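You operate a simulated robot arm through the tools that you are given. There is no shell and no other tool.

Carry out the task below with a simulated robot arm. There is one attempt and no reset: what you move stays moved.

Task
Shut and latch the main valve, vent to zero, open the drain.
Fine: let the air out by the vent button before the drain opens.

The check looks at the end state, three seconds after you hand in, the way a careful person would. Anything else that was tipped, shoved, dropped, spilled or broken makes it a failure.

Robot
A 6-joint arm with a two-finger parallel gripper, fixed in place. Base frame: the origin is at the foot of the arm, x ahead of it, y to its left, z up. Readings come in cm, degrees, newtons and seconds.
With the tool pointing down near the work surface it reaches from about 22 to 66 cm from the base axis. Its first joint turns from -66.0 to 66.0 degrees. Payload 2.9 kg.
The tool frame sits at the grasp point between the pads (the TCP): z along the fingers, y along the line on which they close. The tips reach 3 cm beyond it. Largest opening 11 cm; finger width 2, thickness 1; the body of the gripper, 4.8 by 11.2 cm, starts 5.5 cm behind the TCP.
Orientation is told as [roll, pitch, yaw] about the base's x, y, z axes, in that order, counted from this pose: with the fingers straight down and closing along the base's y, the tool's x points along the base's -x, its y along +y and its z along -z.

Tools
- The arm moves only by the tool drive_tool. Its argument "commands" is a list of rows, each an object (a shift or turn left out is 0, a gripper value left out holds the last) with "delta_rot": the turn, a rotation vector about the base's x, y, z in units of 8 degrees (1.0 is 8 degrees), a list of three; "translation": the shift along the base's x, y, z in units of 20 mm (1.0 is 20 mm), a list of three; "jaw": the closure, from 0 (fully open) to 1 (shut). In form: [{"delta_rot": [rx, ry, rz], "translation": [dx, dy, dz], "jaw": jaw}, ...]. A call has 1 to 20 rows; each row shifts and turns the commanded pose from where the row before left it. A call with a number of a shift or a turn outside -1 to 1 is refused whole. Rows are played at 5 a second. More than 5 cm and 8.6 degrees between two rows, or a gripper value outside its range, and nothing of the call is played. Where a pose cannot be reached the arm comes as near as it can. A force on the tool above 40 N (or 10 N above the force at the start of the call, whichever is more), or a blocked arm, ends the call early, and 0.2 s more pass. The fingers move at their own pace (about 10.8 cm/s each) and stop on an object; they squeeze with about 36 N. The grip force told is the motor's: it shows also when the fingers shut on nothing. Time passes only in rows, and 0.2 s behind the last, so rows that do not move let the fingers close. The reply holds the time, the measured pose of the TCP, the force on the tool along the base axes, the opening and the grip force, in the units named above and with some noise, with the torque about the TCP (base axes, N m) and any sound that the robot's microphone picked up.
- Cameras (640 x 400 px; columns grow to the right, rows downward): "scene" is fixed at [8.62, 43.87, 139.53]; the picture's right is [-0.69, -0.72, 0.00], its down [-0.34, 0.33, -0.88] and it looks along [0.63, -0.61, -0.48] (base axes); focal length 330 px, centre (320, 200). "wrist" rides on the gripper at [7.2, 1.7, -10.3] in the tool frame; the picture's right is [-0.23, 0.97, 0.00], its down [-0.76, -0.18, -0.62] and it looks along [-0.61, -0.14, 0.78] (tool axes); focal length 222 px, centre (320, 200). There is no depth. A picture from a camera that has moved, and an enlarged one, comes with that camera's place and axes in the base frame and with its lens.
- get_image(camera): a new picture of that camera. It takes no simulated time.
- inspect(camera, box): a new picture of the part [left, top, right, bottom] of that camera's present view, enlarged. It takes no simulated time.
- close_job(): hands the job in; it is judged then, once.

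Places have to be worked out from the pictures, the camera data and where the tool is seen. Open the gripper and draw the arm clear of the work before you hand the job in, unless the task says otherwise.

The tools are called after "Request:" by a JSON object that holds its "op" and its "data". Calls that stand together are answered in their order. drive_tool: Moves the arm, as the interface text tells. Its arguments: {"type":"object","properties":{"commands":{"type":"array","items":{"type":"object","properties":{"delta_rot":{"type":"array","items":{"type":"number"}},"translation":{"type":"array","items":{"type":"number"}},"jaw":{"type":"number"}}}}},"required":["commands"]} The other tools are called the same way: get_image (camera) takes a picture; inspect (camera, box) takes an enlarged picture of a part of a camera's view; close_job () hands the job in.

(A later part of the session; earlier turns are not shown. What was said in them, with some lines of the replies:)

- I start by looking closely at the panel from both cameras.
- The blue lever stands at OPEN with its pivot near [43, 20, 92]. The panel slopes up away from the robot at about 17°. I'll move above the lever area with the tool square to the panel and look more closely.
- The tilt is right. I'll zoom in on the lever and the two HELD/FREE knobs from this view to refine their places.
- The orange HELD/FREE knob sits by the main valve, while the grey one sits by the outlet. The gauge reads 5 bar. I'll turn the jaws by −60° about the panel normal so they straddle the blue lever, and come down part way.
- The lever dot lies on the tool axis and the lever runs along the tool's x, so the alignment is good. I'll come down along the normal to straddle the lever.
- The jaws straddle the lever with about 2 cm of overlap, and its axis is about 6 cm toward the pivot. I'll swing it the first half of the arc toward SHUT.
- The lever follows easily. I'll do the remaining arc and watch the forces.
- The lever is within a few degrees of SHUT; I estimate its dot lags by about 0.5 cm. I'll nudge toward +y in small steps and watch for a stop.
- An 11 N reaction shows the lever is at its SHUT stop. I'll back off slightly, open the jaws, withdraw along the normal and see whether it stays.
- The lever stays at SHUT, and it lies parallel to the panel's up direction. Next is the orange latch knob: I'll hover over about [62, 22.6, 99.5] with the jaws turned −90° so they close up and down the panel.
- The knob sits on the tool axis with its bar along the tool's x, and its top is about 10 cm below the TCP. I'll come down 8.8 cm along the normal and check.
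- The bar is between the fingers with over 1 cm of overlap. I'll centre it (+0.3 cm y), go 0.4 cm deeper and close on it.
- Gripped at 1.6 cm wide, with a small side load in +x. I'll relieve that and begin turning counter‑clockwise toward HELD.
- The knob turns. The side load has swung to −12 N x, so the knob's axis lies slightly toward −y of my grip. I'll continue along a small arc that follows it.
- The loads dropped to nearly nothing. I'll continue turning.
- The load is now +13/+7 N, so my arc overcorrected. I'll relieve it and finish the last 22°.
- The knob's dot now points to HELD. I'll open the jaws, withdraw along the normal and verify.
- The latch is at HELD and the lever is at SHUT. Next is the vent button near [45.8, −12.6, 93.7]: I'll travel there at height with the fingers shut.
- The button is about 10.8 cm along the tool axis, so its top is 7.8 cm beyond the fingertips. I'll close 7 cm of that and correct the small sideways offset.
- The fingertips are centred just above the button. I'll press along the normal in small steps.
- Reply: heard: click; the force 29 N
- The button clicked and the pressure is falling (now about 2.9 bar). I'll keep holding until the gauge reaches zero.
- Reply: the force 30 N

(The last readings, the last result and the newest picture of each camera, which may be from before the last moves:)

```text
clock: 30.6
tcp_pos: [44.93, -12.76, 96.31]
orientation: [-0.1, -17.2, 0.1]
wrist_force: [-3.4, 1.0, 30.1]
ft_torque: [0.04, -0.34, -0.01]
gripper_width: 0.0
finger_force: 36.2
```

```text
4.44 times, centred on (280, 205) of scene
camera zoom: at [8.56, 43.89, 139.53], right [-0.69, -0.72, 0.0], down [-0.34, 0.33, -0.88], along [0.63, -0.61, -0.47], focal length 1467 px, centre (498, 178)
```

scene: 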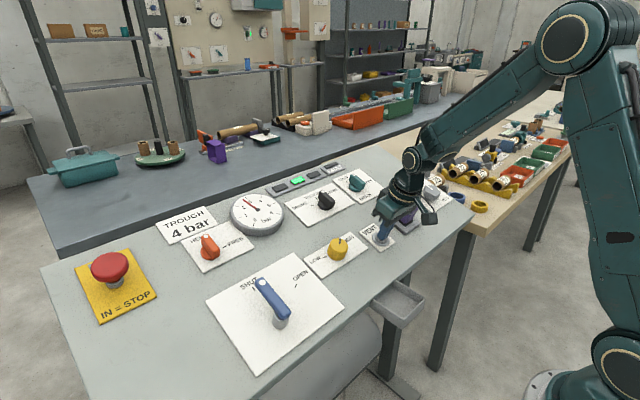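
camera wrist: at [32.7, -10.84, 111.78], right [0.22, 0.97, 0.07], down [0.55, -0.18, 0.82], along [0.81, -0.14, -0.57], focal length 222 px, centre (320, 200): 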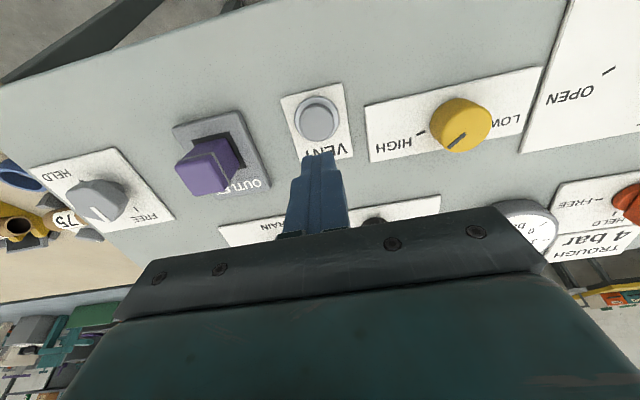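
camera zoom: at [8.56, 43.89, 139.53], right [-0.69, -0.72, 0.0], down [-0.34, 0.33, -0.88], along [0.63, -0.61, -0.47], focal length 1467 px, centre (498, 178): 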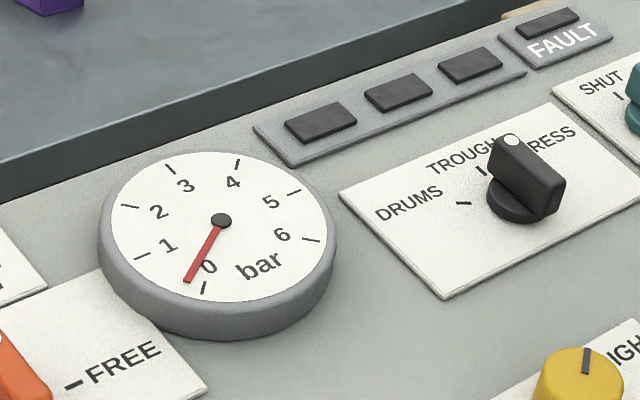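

It is at about 0.3 bar and still falling. I'll hold longer.

Request:
{"op": "drive_tool", "data": {"commands": [{}, {}, {}, {}, {}, {}, {}, {}, {}, {}, {}, {}, {}, {}, {}, {}, {}, {}, {}, {}]}}

Request:
{"op": "inspect", "data": {"camera": "scene", "box": [220, 160, 340, 250]}}

```text
clock: 34.8
tcp_pos: [44.87, -12.57, 96.41]
orientation: [-0.2, -17.2, 0.2]
wrist_force: [-4.9, -0.8, 29.9]
ft_torque: [-0.02, -0.28, -0.03]
gripper_width: 0.0
finger_force: 36.4
```

```text
4.44 times, centred on (280, 205) of scene
camera zoom: at [8.56, 43.88, 139.53], right [-0.69, -0.72, 0.0], down [-0.34, 0.33, -0.88], along [0.63, -0.61, -0.47], focal length 1467 px, centre (498, 178)
```

zoom: 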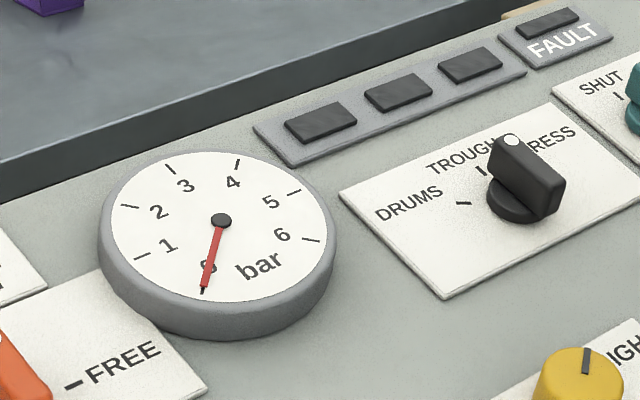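

The needle is on zero. I'll hold 2 s more to be safe, then withdraw along the normal and check that the gauge stays there.

Request:
{"op": "drive_tool", "data": {"commands": [{}, {}, {}, {}, {}, {}, {}, {}, {}, {}, {"translation": [-0.146, 0, 0.478]}, {"translation": [-0.25, 0, 0.8]}, {"translation": [-0.25, 0, 0.8]}, {"translation": [-0.25, 0, 0.8]}, {"translation": [-0.25, 0, 0.8]}, {"translation": [-0.25, 0, 0.8]}]}}

Request:
{"op": "inspect", "data": {"camera": "scene", "box": [220, 160, 340, 250]}}

Request:
{"op": "inspect", "data": {"camera": "scene", "box": [300, 150, 480, 290]}}

Request:
{"op": "get_image", "data": {"camera": "wrist"}}

```text
clock: 38.2
tcp_pos: [42.09, -12.66, 105.26]
orientation: [0.0, -17.1, 0.1]
wrist_force: [0.2, 0.3, 0.3]
ft_torque: [-0.02, -0.01, 0.0]
gripper_width: 0.0
finger_force: 36.1
```

```text
4.44 times, centred on (280, 205) of scene
camera zoom: at [8.62, 43.87, 139.53], right [-0.69, -0.72, 0.0], down [-0.34, 0.33, -0.88], along [0.63, -0.61, -0.48], focal length 1467 px, centre (498, 178)
```

zoom: 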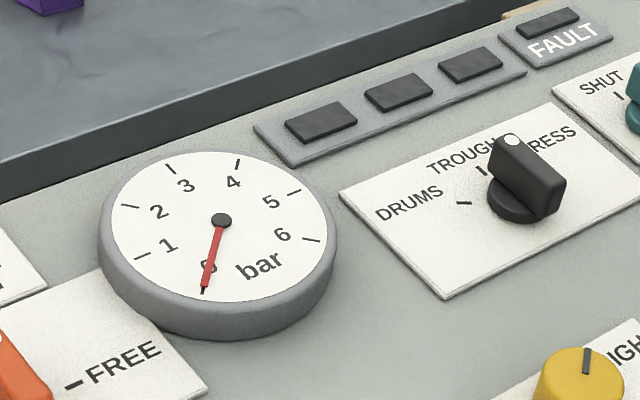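

```text
2.86 times, centred on (390, 220) of scene
camera zoom: at [8.62, 43.87, 139.53], right [-0.69, -0.72, 0.0], down [-0.34, 0.33, -0.88], along [0.63, -0.61, -0.48], focal length 943 px, centre (120, 143)
```

zoom: 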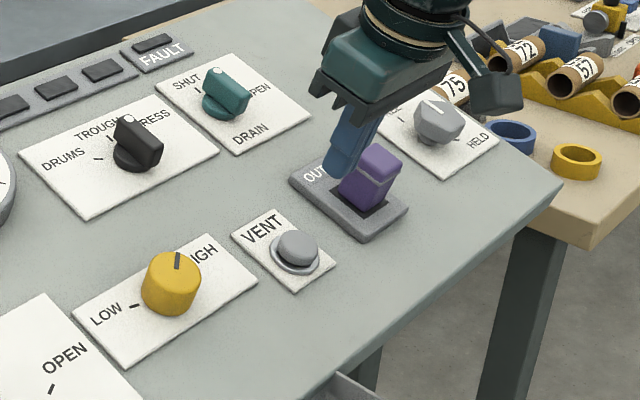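

```text
taken
camera wrist: at [32.09, -11.04, 113.07], right [0.22, 0.97, 0.07], down [0.55, -0.18, 0.82], along [0.81, -0.14, -0.57], focal length 222 px, centre (320, 200)
```

wrist: 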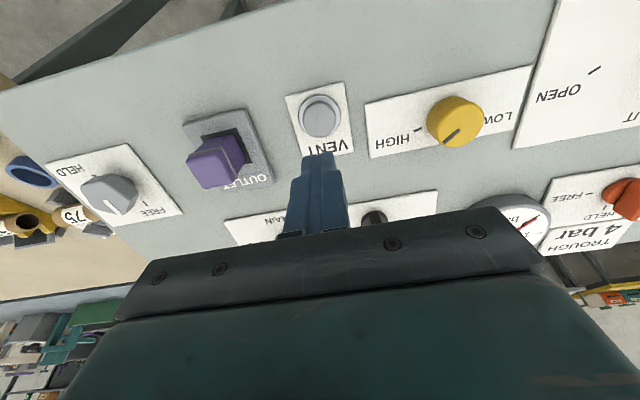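

The gauge stays at zero. Next is the teal drain knob: I'll hover over about [60.7, −20.5, 100] with the jaws closing along y, since its bar points up the panel at SHUT.

Request:
{"op": "drive_tool", "data": {"commands": [{"translation": [0.78, -0.392, 0.268], "jaw": 0.6}, {"translation": [0.78, -0.392, 0.268]}, {"translation": [0.78, -0.392, 0.268]}, {"translation": [0.78, -0.392, 0.268]}, {"translation": [0.78, -0.392, 0.268]}, {"translation": [0.78, -0.392, 0.268]}, {"translation": [0.78, -0.392, 0.268]}, {"translation": [0.78, -0.392, 0.268]}, {"translation": [0.78, -0.392, 0.268]}, {"translation": [0.78, -0.392, 0.268]}, {}]}}

Request:
{"op": "get_image", "data": {"camera": "wrist"}}

Request:
{"op": "inspect", "data": {"camera": "wrist", "box": [240, 50, 400, 190]}}

Request:
{"op": "inspect", "data": {"camera": "scene", "box": [300, 130, 440, 240]}}

```text
clock: 40.6
tcp_pos: [57.6, -20.42, 110.62]
orientation: [0.0, -17.0, 0.0]
wrist_force: [0.4, -0.5, 0.4]
ft_torque: [-0.01, 0.01, 0.03]
gripper_width: 4.39
finger_force: 0.0
```

```text
taken
camera wrist: at [47.66, -18.8, 118.46], right [0.22, 0.97, 0.07], down [0.55, -0.18, 0.82], along [0.81, -0.14, -0.57], focal length 222 px, centre (320, 200)
```

wrist: 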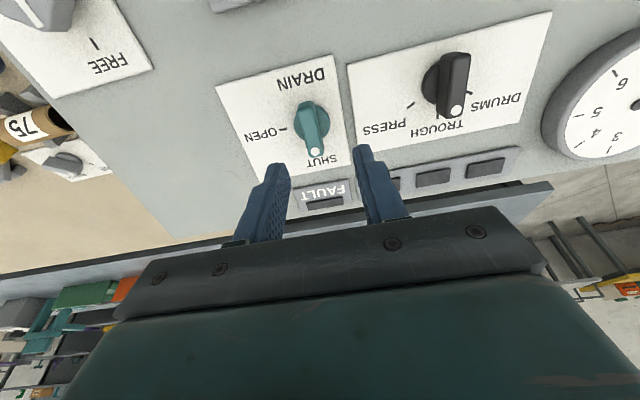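

```text
2.86 times, centred on (320, 120) of wrist
camera zoom: at [47.66, -18.8, 118.46], right [0.22, 0.97, 0.07], down [0.55, -0.18, 0.82], along [0.81, -0.14, -0.57], focal length 635 px, centre (320, 429)
```

zoom: 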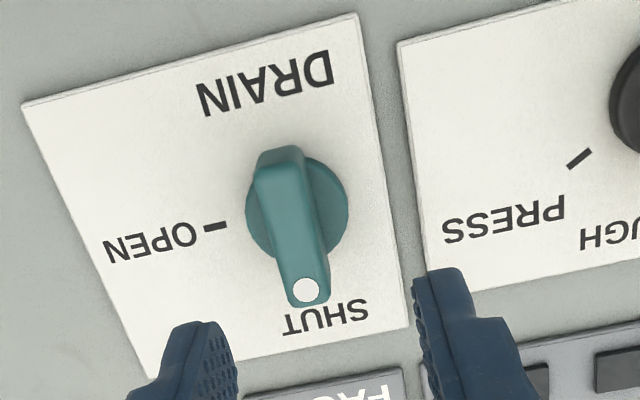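

```text
3.64 times, centred on (370, 185) of scene
camera zoom: at [8.62, 43.87, 139.53], right [-0.69, -0.72, 0.0], down [-0.34, 0.33, -0.88], along [0.63, -0.61, -0.48], focal length 1201 px, centre (138, 254)
```

zoom: 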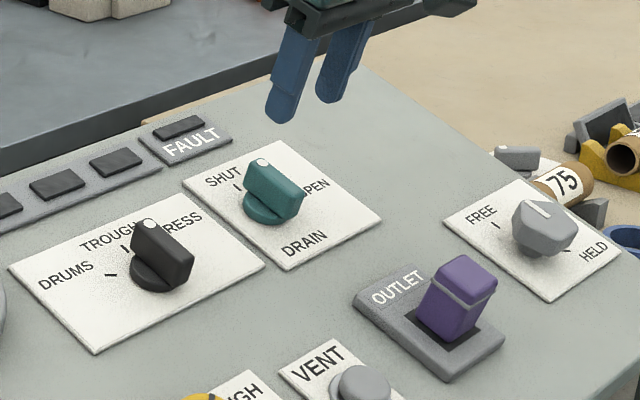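

The knob's axis appears about 0.8 cm up‑panel and 1.1 cm toward −y of the tool axis. I'll shift by that and come down 7 cm to just above the knob.

Request:
{"op": "drive_tool", "data": {"commands": [{"translation": [0.271, -0.105, -0.649]}, {"translation": [0.271, -0.105, -0.649]}, {"translation": [0.271, -0.105, -0.649]}, {"translation": [0.271, -0.105, -0.649]}, {"translation": [0.271, -0.105, -0.649]}, {}]}}

Request:
{"op": "inspect", "data": {"camera": "wrist", "box": [240, 80, 400, 220]}}

Request:
{"op": "inspect", "data": {"camera": "scene", "box": [300, 130, 440, 240]}}

```text
clock: 42.0
tcp_pos: [60.36, -21.54, 104.07]
orientation: [0.0, -17.0, 0.0]
wrist_force: [-0.5, 0.3, 0.7]
ft_torque: [-0.02, -0.02, 0.01]
gripper_width: 4.37
finger_force: 0.1
```

```text
2.86 times, centred on (320, 150) of wrist
camera zoom: at [50.43, -19.9, 111.9], right [0.22, 0.97, 0.07], down [0.55, -0.18, 0.82], along [0.81, -0.14, -0.57], focal length 635 px, centre (320, 343)
```

zoom: 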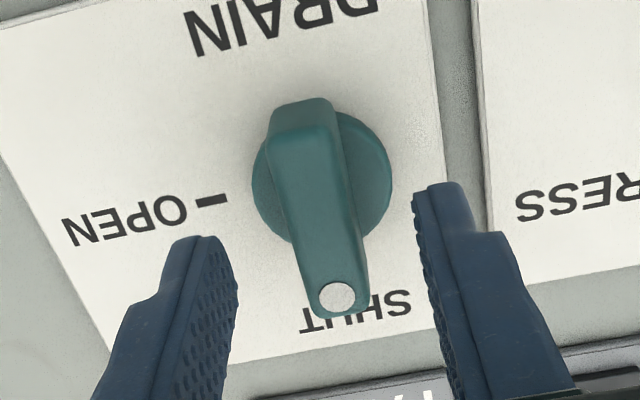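

```text
3.64 times, centred on (370, 185) of scene
camera zoom: at [8.62, 43.87, 139.53], right [-0.69, -0.72, 0.0], down [-0.34, 0.33, -0.88], along [0.63, -0.61, -0.48], focal length 1201 px, centre (138, 254)
```

zoom: 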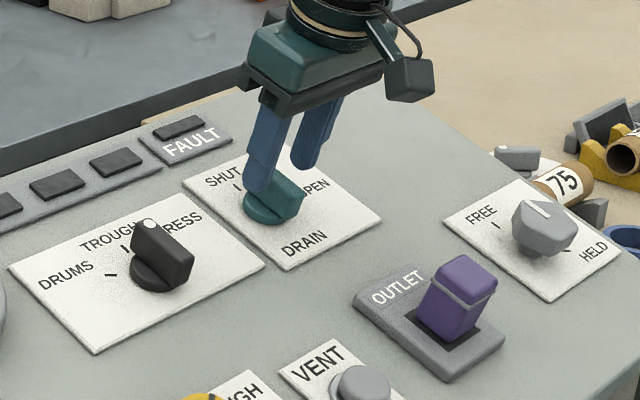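

The knob is now on the tool axis. I'll descend the last 2.1 cm, straddle the bar and grip it.

Request:
{"op": "drive_tool", "data": {"commands": [{"translation": [0.181, 0, -0.507]}, {"translation": [0.181, 0, -0.507]}, {}, {"jaw": 0.8}, {"jaw": 1.0}, {}, {}]}}

Request:
{"op": "inspect", "data": {"camera": "wrist", "box": [240, 80, 400, 220]}}

```text
clock: 43.6
tcp_pos: [61.17, -21.54, 102.06]
orientation: [0.0, -17.0, 0.1]
wrist_force: [0.7, 2.5, 0.2]
ft_torque: [0.03, -0.13, -0.05]
gripper_width: 1.58
finger_force: 45.5
```

```text
2.86 times, centred on (320, 150) of wrist
camera zoom: at [51.15, -19.84, 109.87], right [0.22, 0.97, 0.07], down [0.55, -0.18, 0.82], along [0.81, -0.14, -0.57], focal length 635 px, centre (320, 343)
```

zoom: 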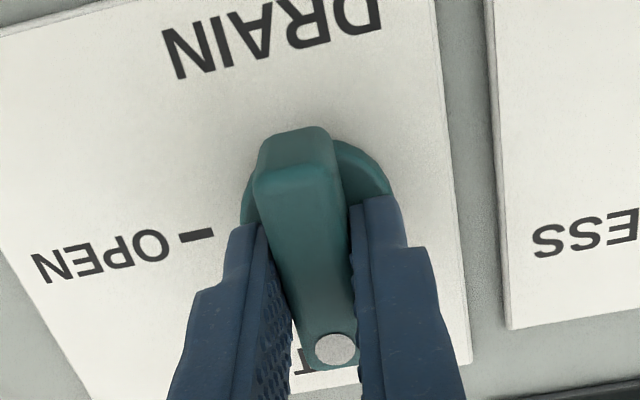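

Gripped cleanly with almost no side load. I'll turn clockwise toward OPEN in stages.

Request:
{"op": "drive_tool", "data": {"commands": [{"delta_rot": [0.274, 0, -0.896]}, {"delta_rot": [0.274, 0, -0.896]}, {"delta_rot": [0.274, 0, -0.896]}]}}

```text
clock: 44.4
tcp_pos: [61.09, -21.56, 102.03]
orientation: [6.6, -15.6, -23.5]
wrist_force: [4.4, 0.6, -1.2]
ft_torque: [1.19, 0.3, 0.43]
gripper_width: 1.58
finger_force: 45.2
```

Request:
{"op": "drive_tool", "data": {"commands": [{"delta_rot": [0.274, 0, -0.896]}, {"delta_rot": [0.274, 0, -0.896]}, {"delta_rot": [0.274, 0, -0.896]}]}}

```text
clock: 45.2
tcp_pos: [61.1, -21.68, 101.93]
orientation: [12.2, -11.8, -46.4]
wrist_force: [2.9, -4.8, -5.2]
ft_torque: [1.25, -0.13, 0.41]
gripper_width: 1.58
finger_force: 45.1
```

The loads are small, so I'll continue with the next 22°.

Request:
{"op": "drive_tool", "data": {"commands": [{"delta_rot": [0.274, 0, -0.896]}, {"delta_rot": [0.274, 0, -0.896], "translation": [0, -0.03, -0.01]}, {"delta_rot": [0.274, 0, -0.896]}]}}

```text
clock: 46.0
tcp_pos: [60.92, -21.57, 101.91]
orientation: [15.6, -6.3, -68.6]
wrist_force: [-8.5, -5.2, -3.9]
ft_torque: [1.3, -0.39, 0.48]
gripper_width: 1.62
finger_force: 45.0
```

The torque is still gentle. I'll finish the last 22° with a slight −x relief.

Request:
{"op": "drive_tool", "data": {"commands": [{"delta_rot": [0.274, 0, -0.896], "translation": [-0.03, -0.02, -0.01]}, {"delta_rot": [0.274, 0, -0.896]}, {"delta_rot": [0.274, 0, -0.896]}, {}]}}

Request:
{"op": "get_image", "data": {"camera": "wrist"}}

Request:
{"op": "inspect", "data": {"camera": "wrist", "box": [240, 80, 400, 220]}}

```text
clock: 47.0
tcp_pos: [60.94, -21.77, 102.09]
orientation: [16.9, 0.0, -90.1]
wrist_force: [-15.5, -4.5, -6.4]
ft_torque: [0.53, -0.73, 0.44]
gripper_width: 1.61
finger_force: 44.8
```

```text
taken
camera wrist: at [59.56, -14.47, 112.44], right [0.93, -0.23, 0.28], down [-0.35, -0.76, 0.54], along [0.09, -0.61, -0.79], focal length 222 px, centre (320, 200)
```

wrist: 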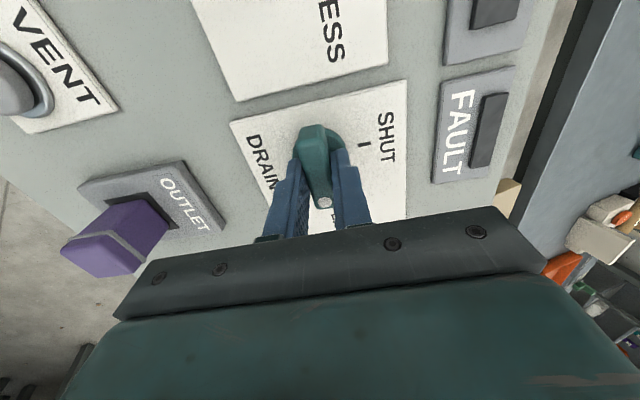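

```text
2.86 times, centred on (320, 150) of wrist
camera zoom: at [59.56, -14.47, 112.44], right [0.93, -0.23, 0.28], down [-0.35, -0.76, 0.54], along [0.09, -0.61, -0.79], focal length 635 px, centre (320, 343)
```

zoom: 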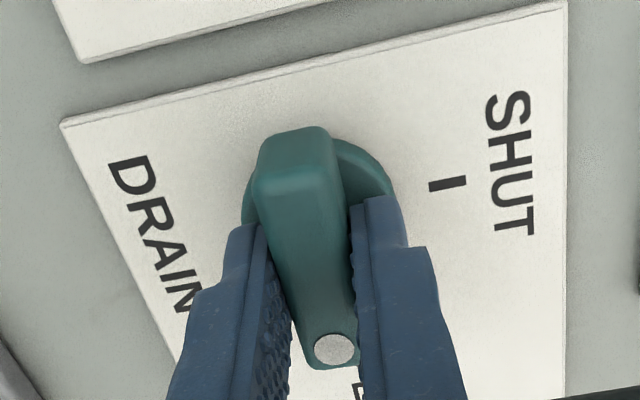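

The knob has turned the full 90°. I'll relieve the side load, open the jaws, withdraw and verify.

Request:
{"op": "drive_tool", "data": {"commands": [{"translation": [-0.06, -0.02, -0.02]}, {"jaw": 0.6}, {}, {}, {"translation": [-0.25, 0, 0.8]}, {"translation": [-0.25, 0, 0.8]}, {"translation": [-0.25, 0, 0.8]}, {"translation": [-0.25, 0, 0.8]}, {"translation": [-0.25, 0, 0.8]}, {"translation": [-0.25, 0, 0.8]}]}}

Request:
{"op": "get_image", "data": {"camera": "wrist"}}

Request:
{"op": "inspect", "data": {"camera": "scene", "box": [300, 130, 480, 270]}}

Request:
{"op": "inspect", "data": {"camera": "scene", "box": [160, 160, 360, 340]}}

```text
clock: 49.2
tcp_pos: [57.92, -21.49, 111.69]
orientation: [17.1, 0.0, -89.9]
wrist_force: [0.0, 0.1, 0.3]
ft_torque: [0.0, -0.04, -0.01]
gripper_width: 4.41
finger_force: 0.0
```

```text
taken
camera wrist: at [56.46, -14.42, 122.06], right [0.93, -0.23, 0.28], down [-0.35, -0.76, 0.54], along [0.09, -0.61, -0.79], focal length 222 px, centre (320, 200)
```

wrist: 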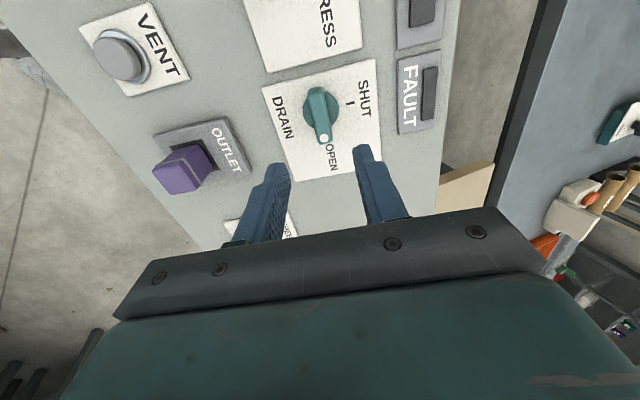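

```text
2.86 times, centred on (390, 200) of scene
camera zoom: at [8.62, 43.87, 139.53], right [-0.69, -0.72, 0.0], down [-0.34, 0.33, -0.88], along [0.63, -0.61, -0.48], focal length 943 px, centre (120, 200)
```

zoom: 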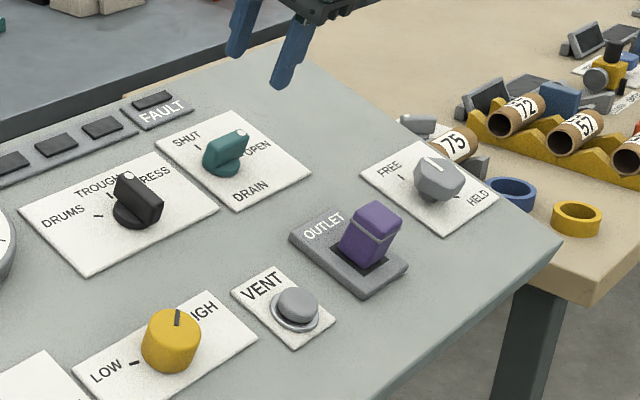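

```text
2.22 times, centred on (260, 250) of scene
camera zoom: at [8.62, 43.87, 139.53], right [-0.69, -0.72, 0.0], down [-0.34, 0.33, -0.88], along [0.63, -0.61, -0.48], focal length 734 px, centre (453, 89)
```

zoom: 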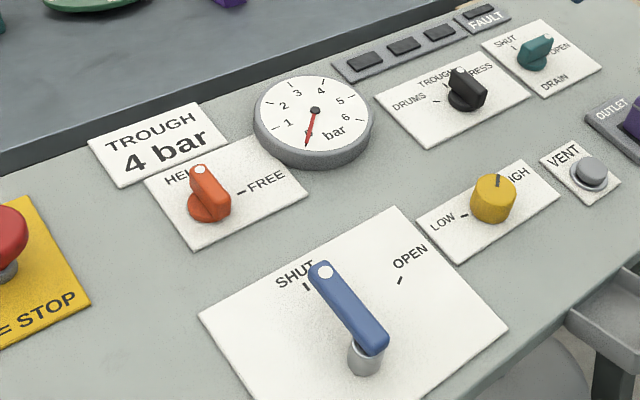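

The drain is at OPEN, the lever at SHUT, the latch at HELD and the gauge at zero. I'll retreat up and back with the gripper open, and take a final look at the lever.

Request:
{"op": "drive_tool", "data": {"commands": [{"translation": [-0.7, 0.5, 0.6], "delta_rot": [-0.274, 0, 0.896], "jaw": 0.0}, {"translation": [-0.7, 0.7, 0.6], "delta_rot": [-0.274, 0, 0.896]}, {"translation": [-0.7, 0.9, 0.6], "delta_rot": [-0.274, 0, 0.896]}, {"translation": [-0.7, 0.9, 0.6], "delta_rot": [-0.274, 0, 0.896]}, {"translation": [-0.7, 0.9, 0.6], "delta_rot": [-0.274, 0, 0.896]}, {"translation": [-0.7, 0.9, 0.6], "delta_rot": [-0.274, 0, 0.896]}, {"translation": [-0.7, 0.9, 0.6], "delta_rot": [-0.274, 0, 0.896]}, {"translation": [-0.7, 0.9, 0.6], "delta_rot": [-0.274, 0, 0.896]}, {"translation": [-0.7, 0.9, 0.6], "delta_rot": [-0.274, 0, 0.896]}, {"translation": [-0.7, 0.9, 0.6], "delta_rot": [-0.274, 0, 0.896]}, {"translation": [-0.7, 0.9, 0.6], "delta_rot": [-0.274, 0, 0.896]}, {"translation": [-0.7, 0.9, 0.6], "delta_rot": [-0.274, 0, 0.896]}, {}]}}

Request:
{"op": "get_image", "data": {"camera": "wrist"}}

Request:
{"op": "get_image", "data": {"camera": "scene"}}

```text
clock: 52.0
tcp_pos: [41.0, -1.18, 125.98]
orientation: [0.0, -17.1, 0.2]
wrist_force: [0.4, 0.4, -0.1]
ft_torque: [0.03, 0.02, 0.02]
gripper_width: 11.03
finger_force: 0.1
```

```text
taken
camera wrist: at [31.03, 0.52, 133.8], right [0.21, 0.97, 0.07], down [0.55, -0.18, 0.82], along [0.81, -0.14, -0.57], focal length 222 px, centre (320, 200)
```

wrist: 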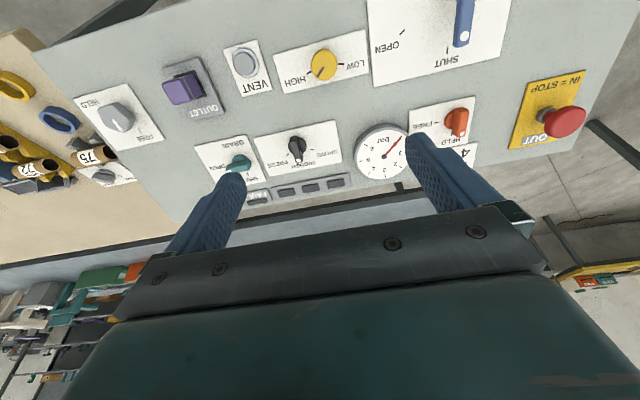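

```text
taken
```

scene: 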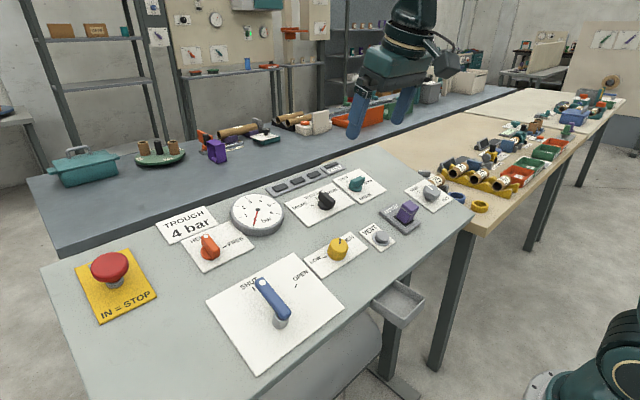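

Request:
{"op": "inspect", "data": {"camera": "wrist", "box": [340, 0, 540, 180]}}

Request:
{"op": "inspect", "data": {"camera": "wrist", "box": [60, 20, 360, 210]}}

```text
2.22 times, centred on (440, 90) of wrist
camera zoom: at [31.03, 0.52, 133.8], right [0.21, 0.97, 0.07], down [0.55, -0.18, 0.82], along [0.81, -0.14, -0.57], focal length 494 px, centre (53, 444)
```

zoom: 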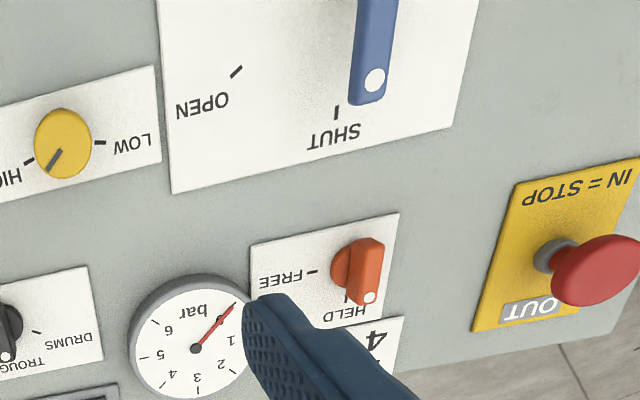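

```text
2.11 times, centred on (210, 115) of wrist
camera zoom: at [31.03, 0.52, 133.8], right [0.21, 0.97, 0.07], down [0.55, -0.18, 0.82], along [0.81, -0.14, -0.57], focal length 468 px, centre (552, 379)
```

zoom: 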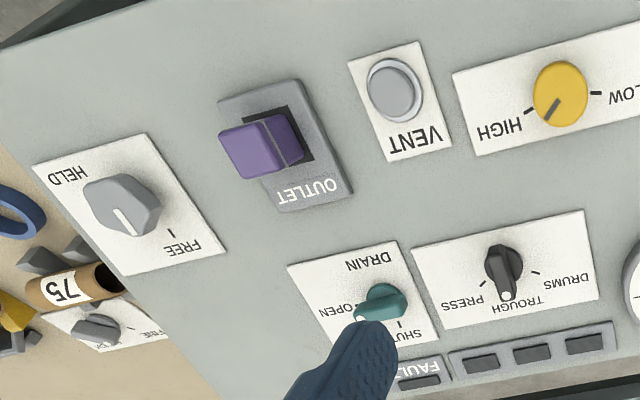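

From this view the lever dot (y ≈ 20.1) lines up with the SHUT tick (y ≈ 20.2). The latch is at HELD, the gauge at 0 and the drain at OPEN. Nothing else has changed, and the arm is clear with the gripper open, so I hand in.

Request:
{"op": "close_job", "data": {}}

```text
The job is handed in.
```

I did all three steps in the order you asked and handed the job in; I haven't seen the check's result.

- **Main valve:** the blue lever is against its SHUT stop. The orange latch knob beside it is turned from FREE to HELD. There are two HELD/FREE knobs and neither says which valve it serves. I took the orange one as the main valve's latch because it is closest, and left the grey one by the outlet alone.
- **Vent:** I held the vent button until the gauge fell from 5 bar to zero. It stayed at zero after I let go.
- **Drain:** I turned the teal knob from SHUT to OPEN only after the gauge read zero.

In the last pictures nothing else on the panel looked moved, and the arm was clear with the gripper open.
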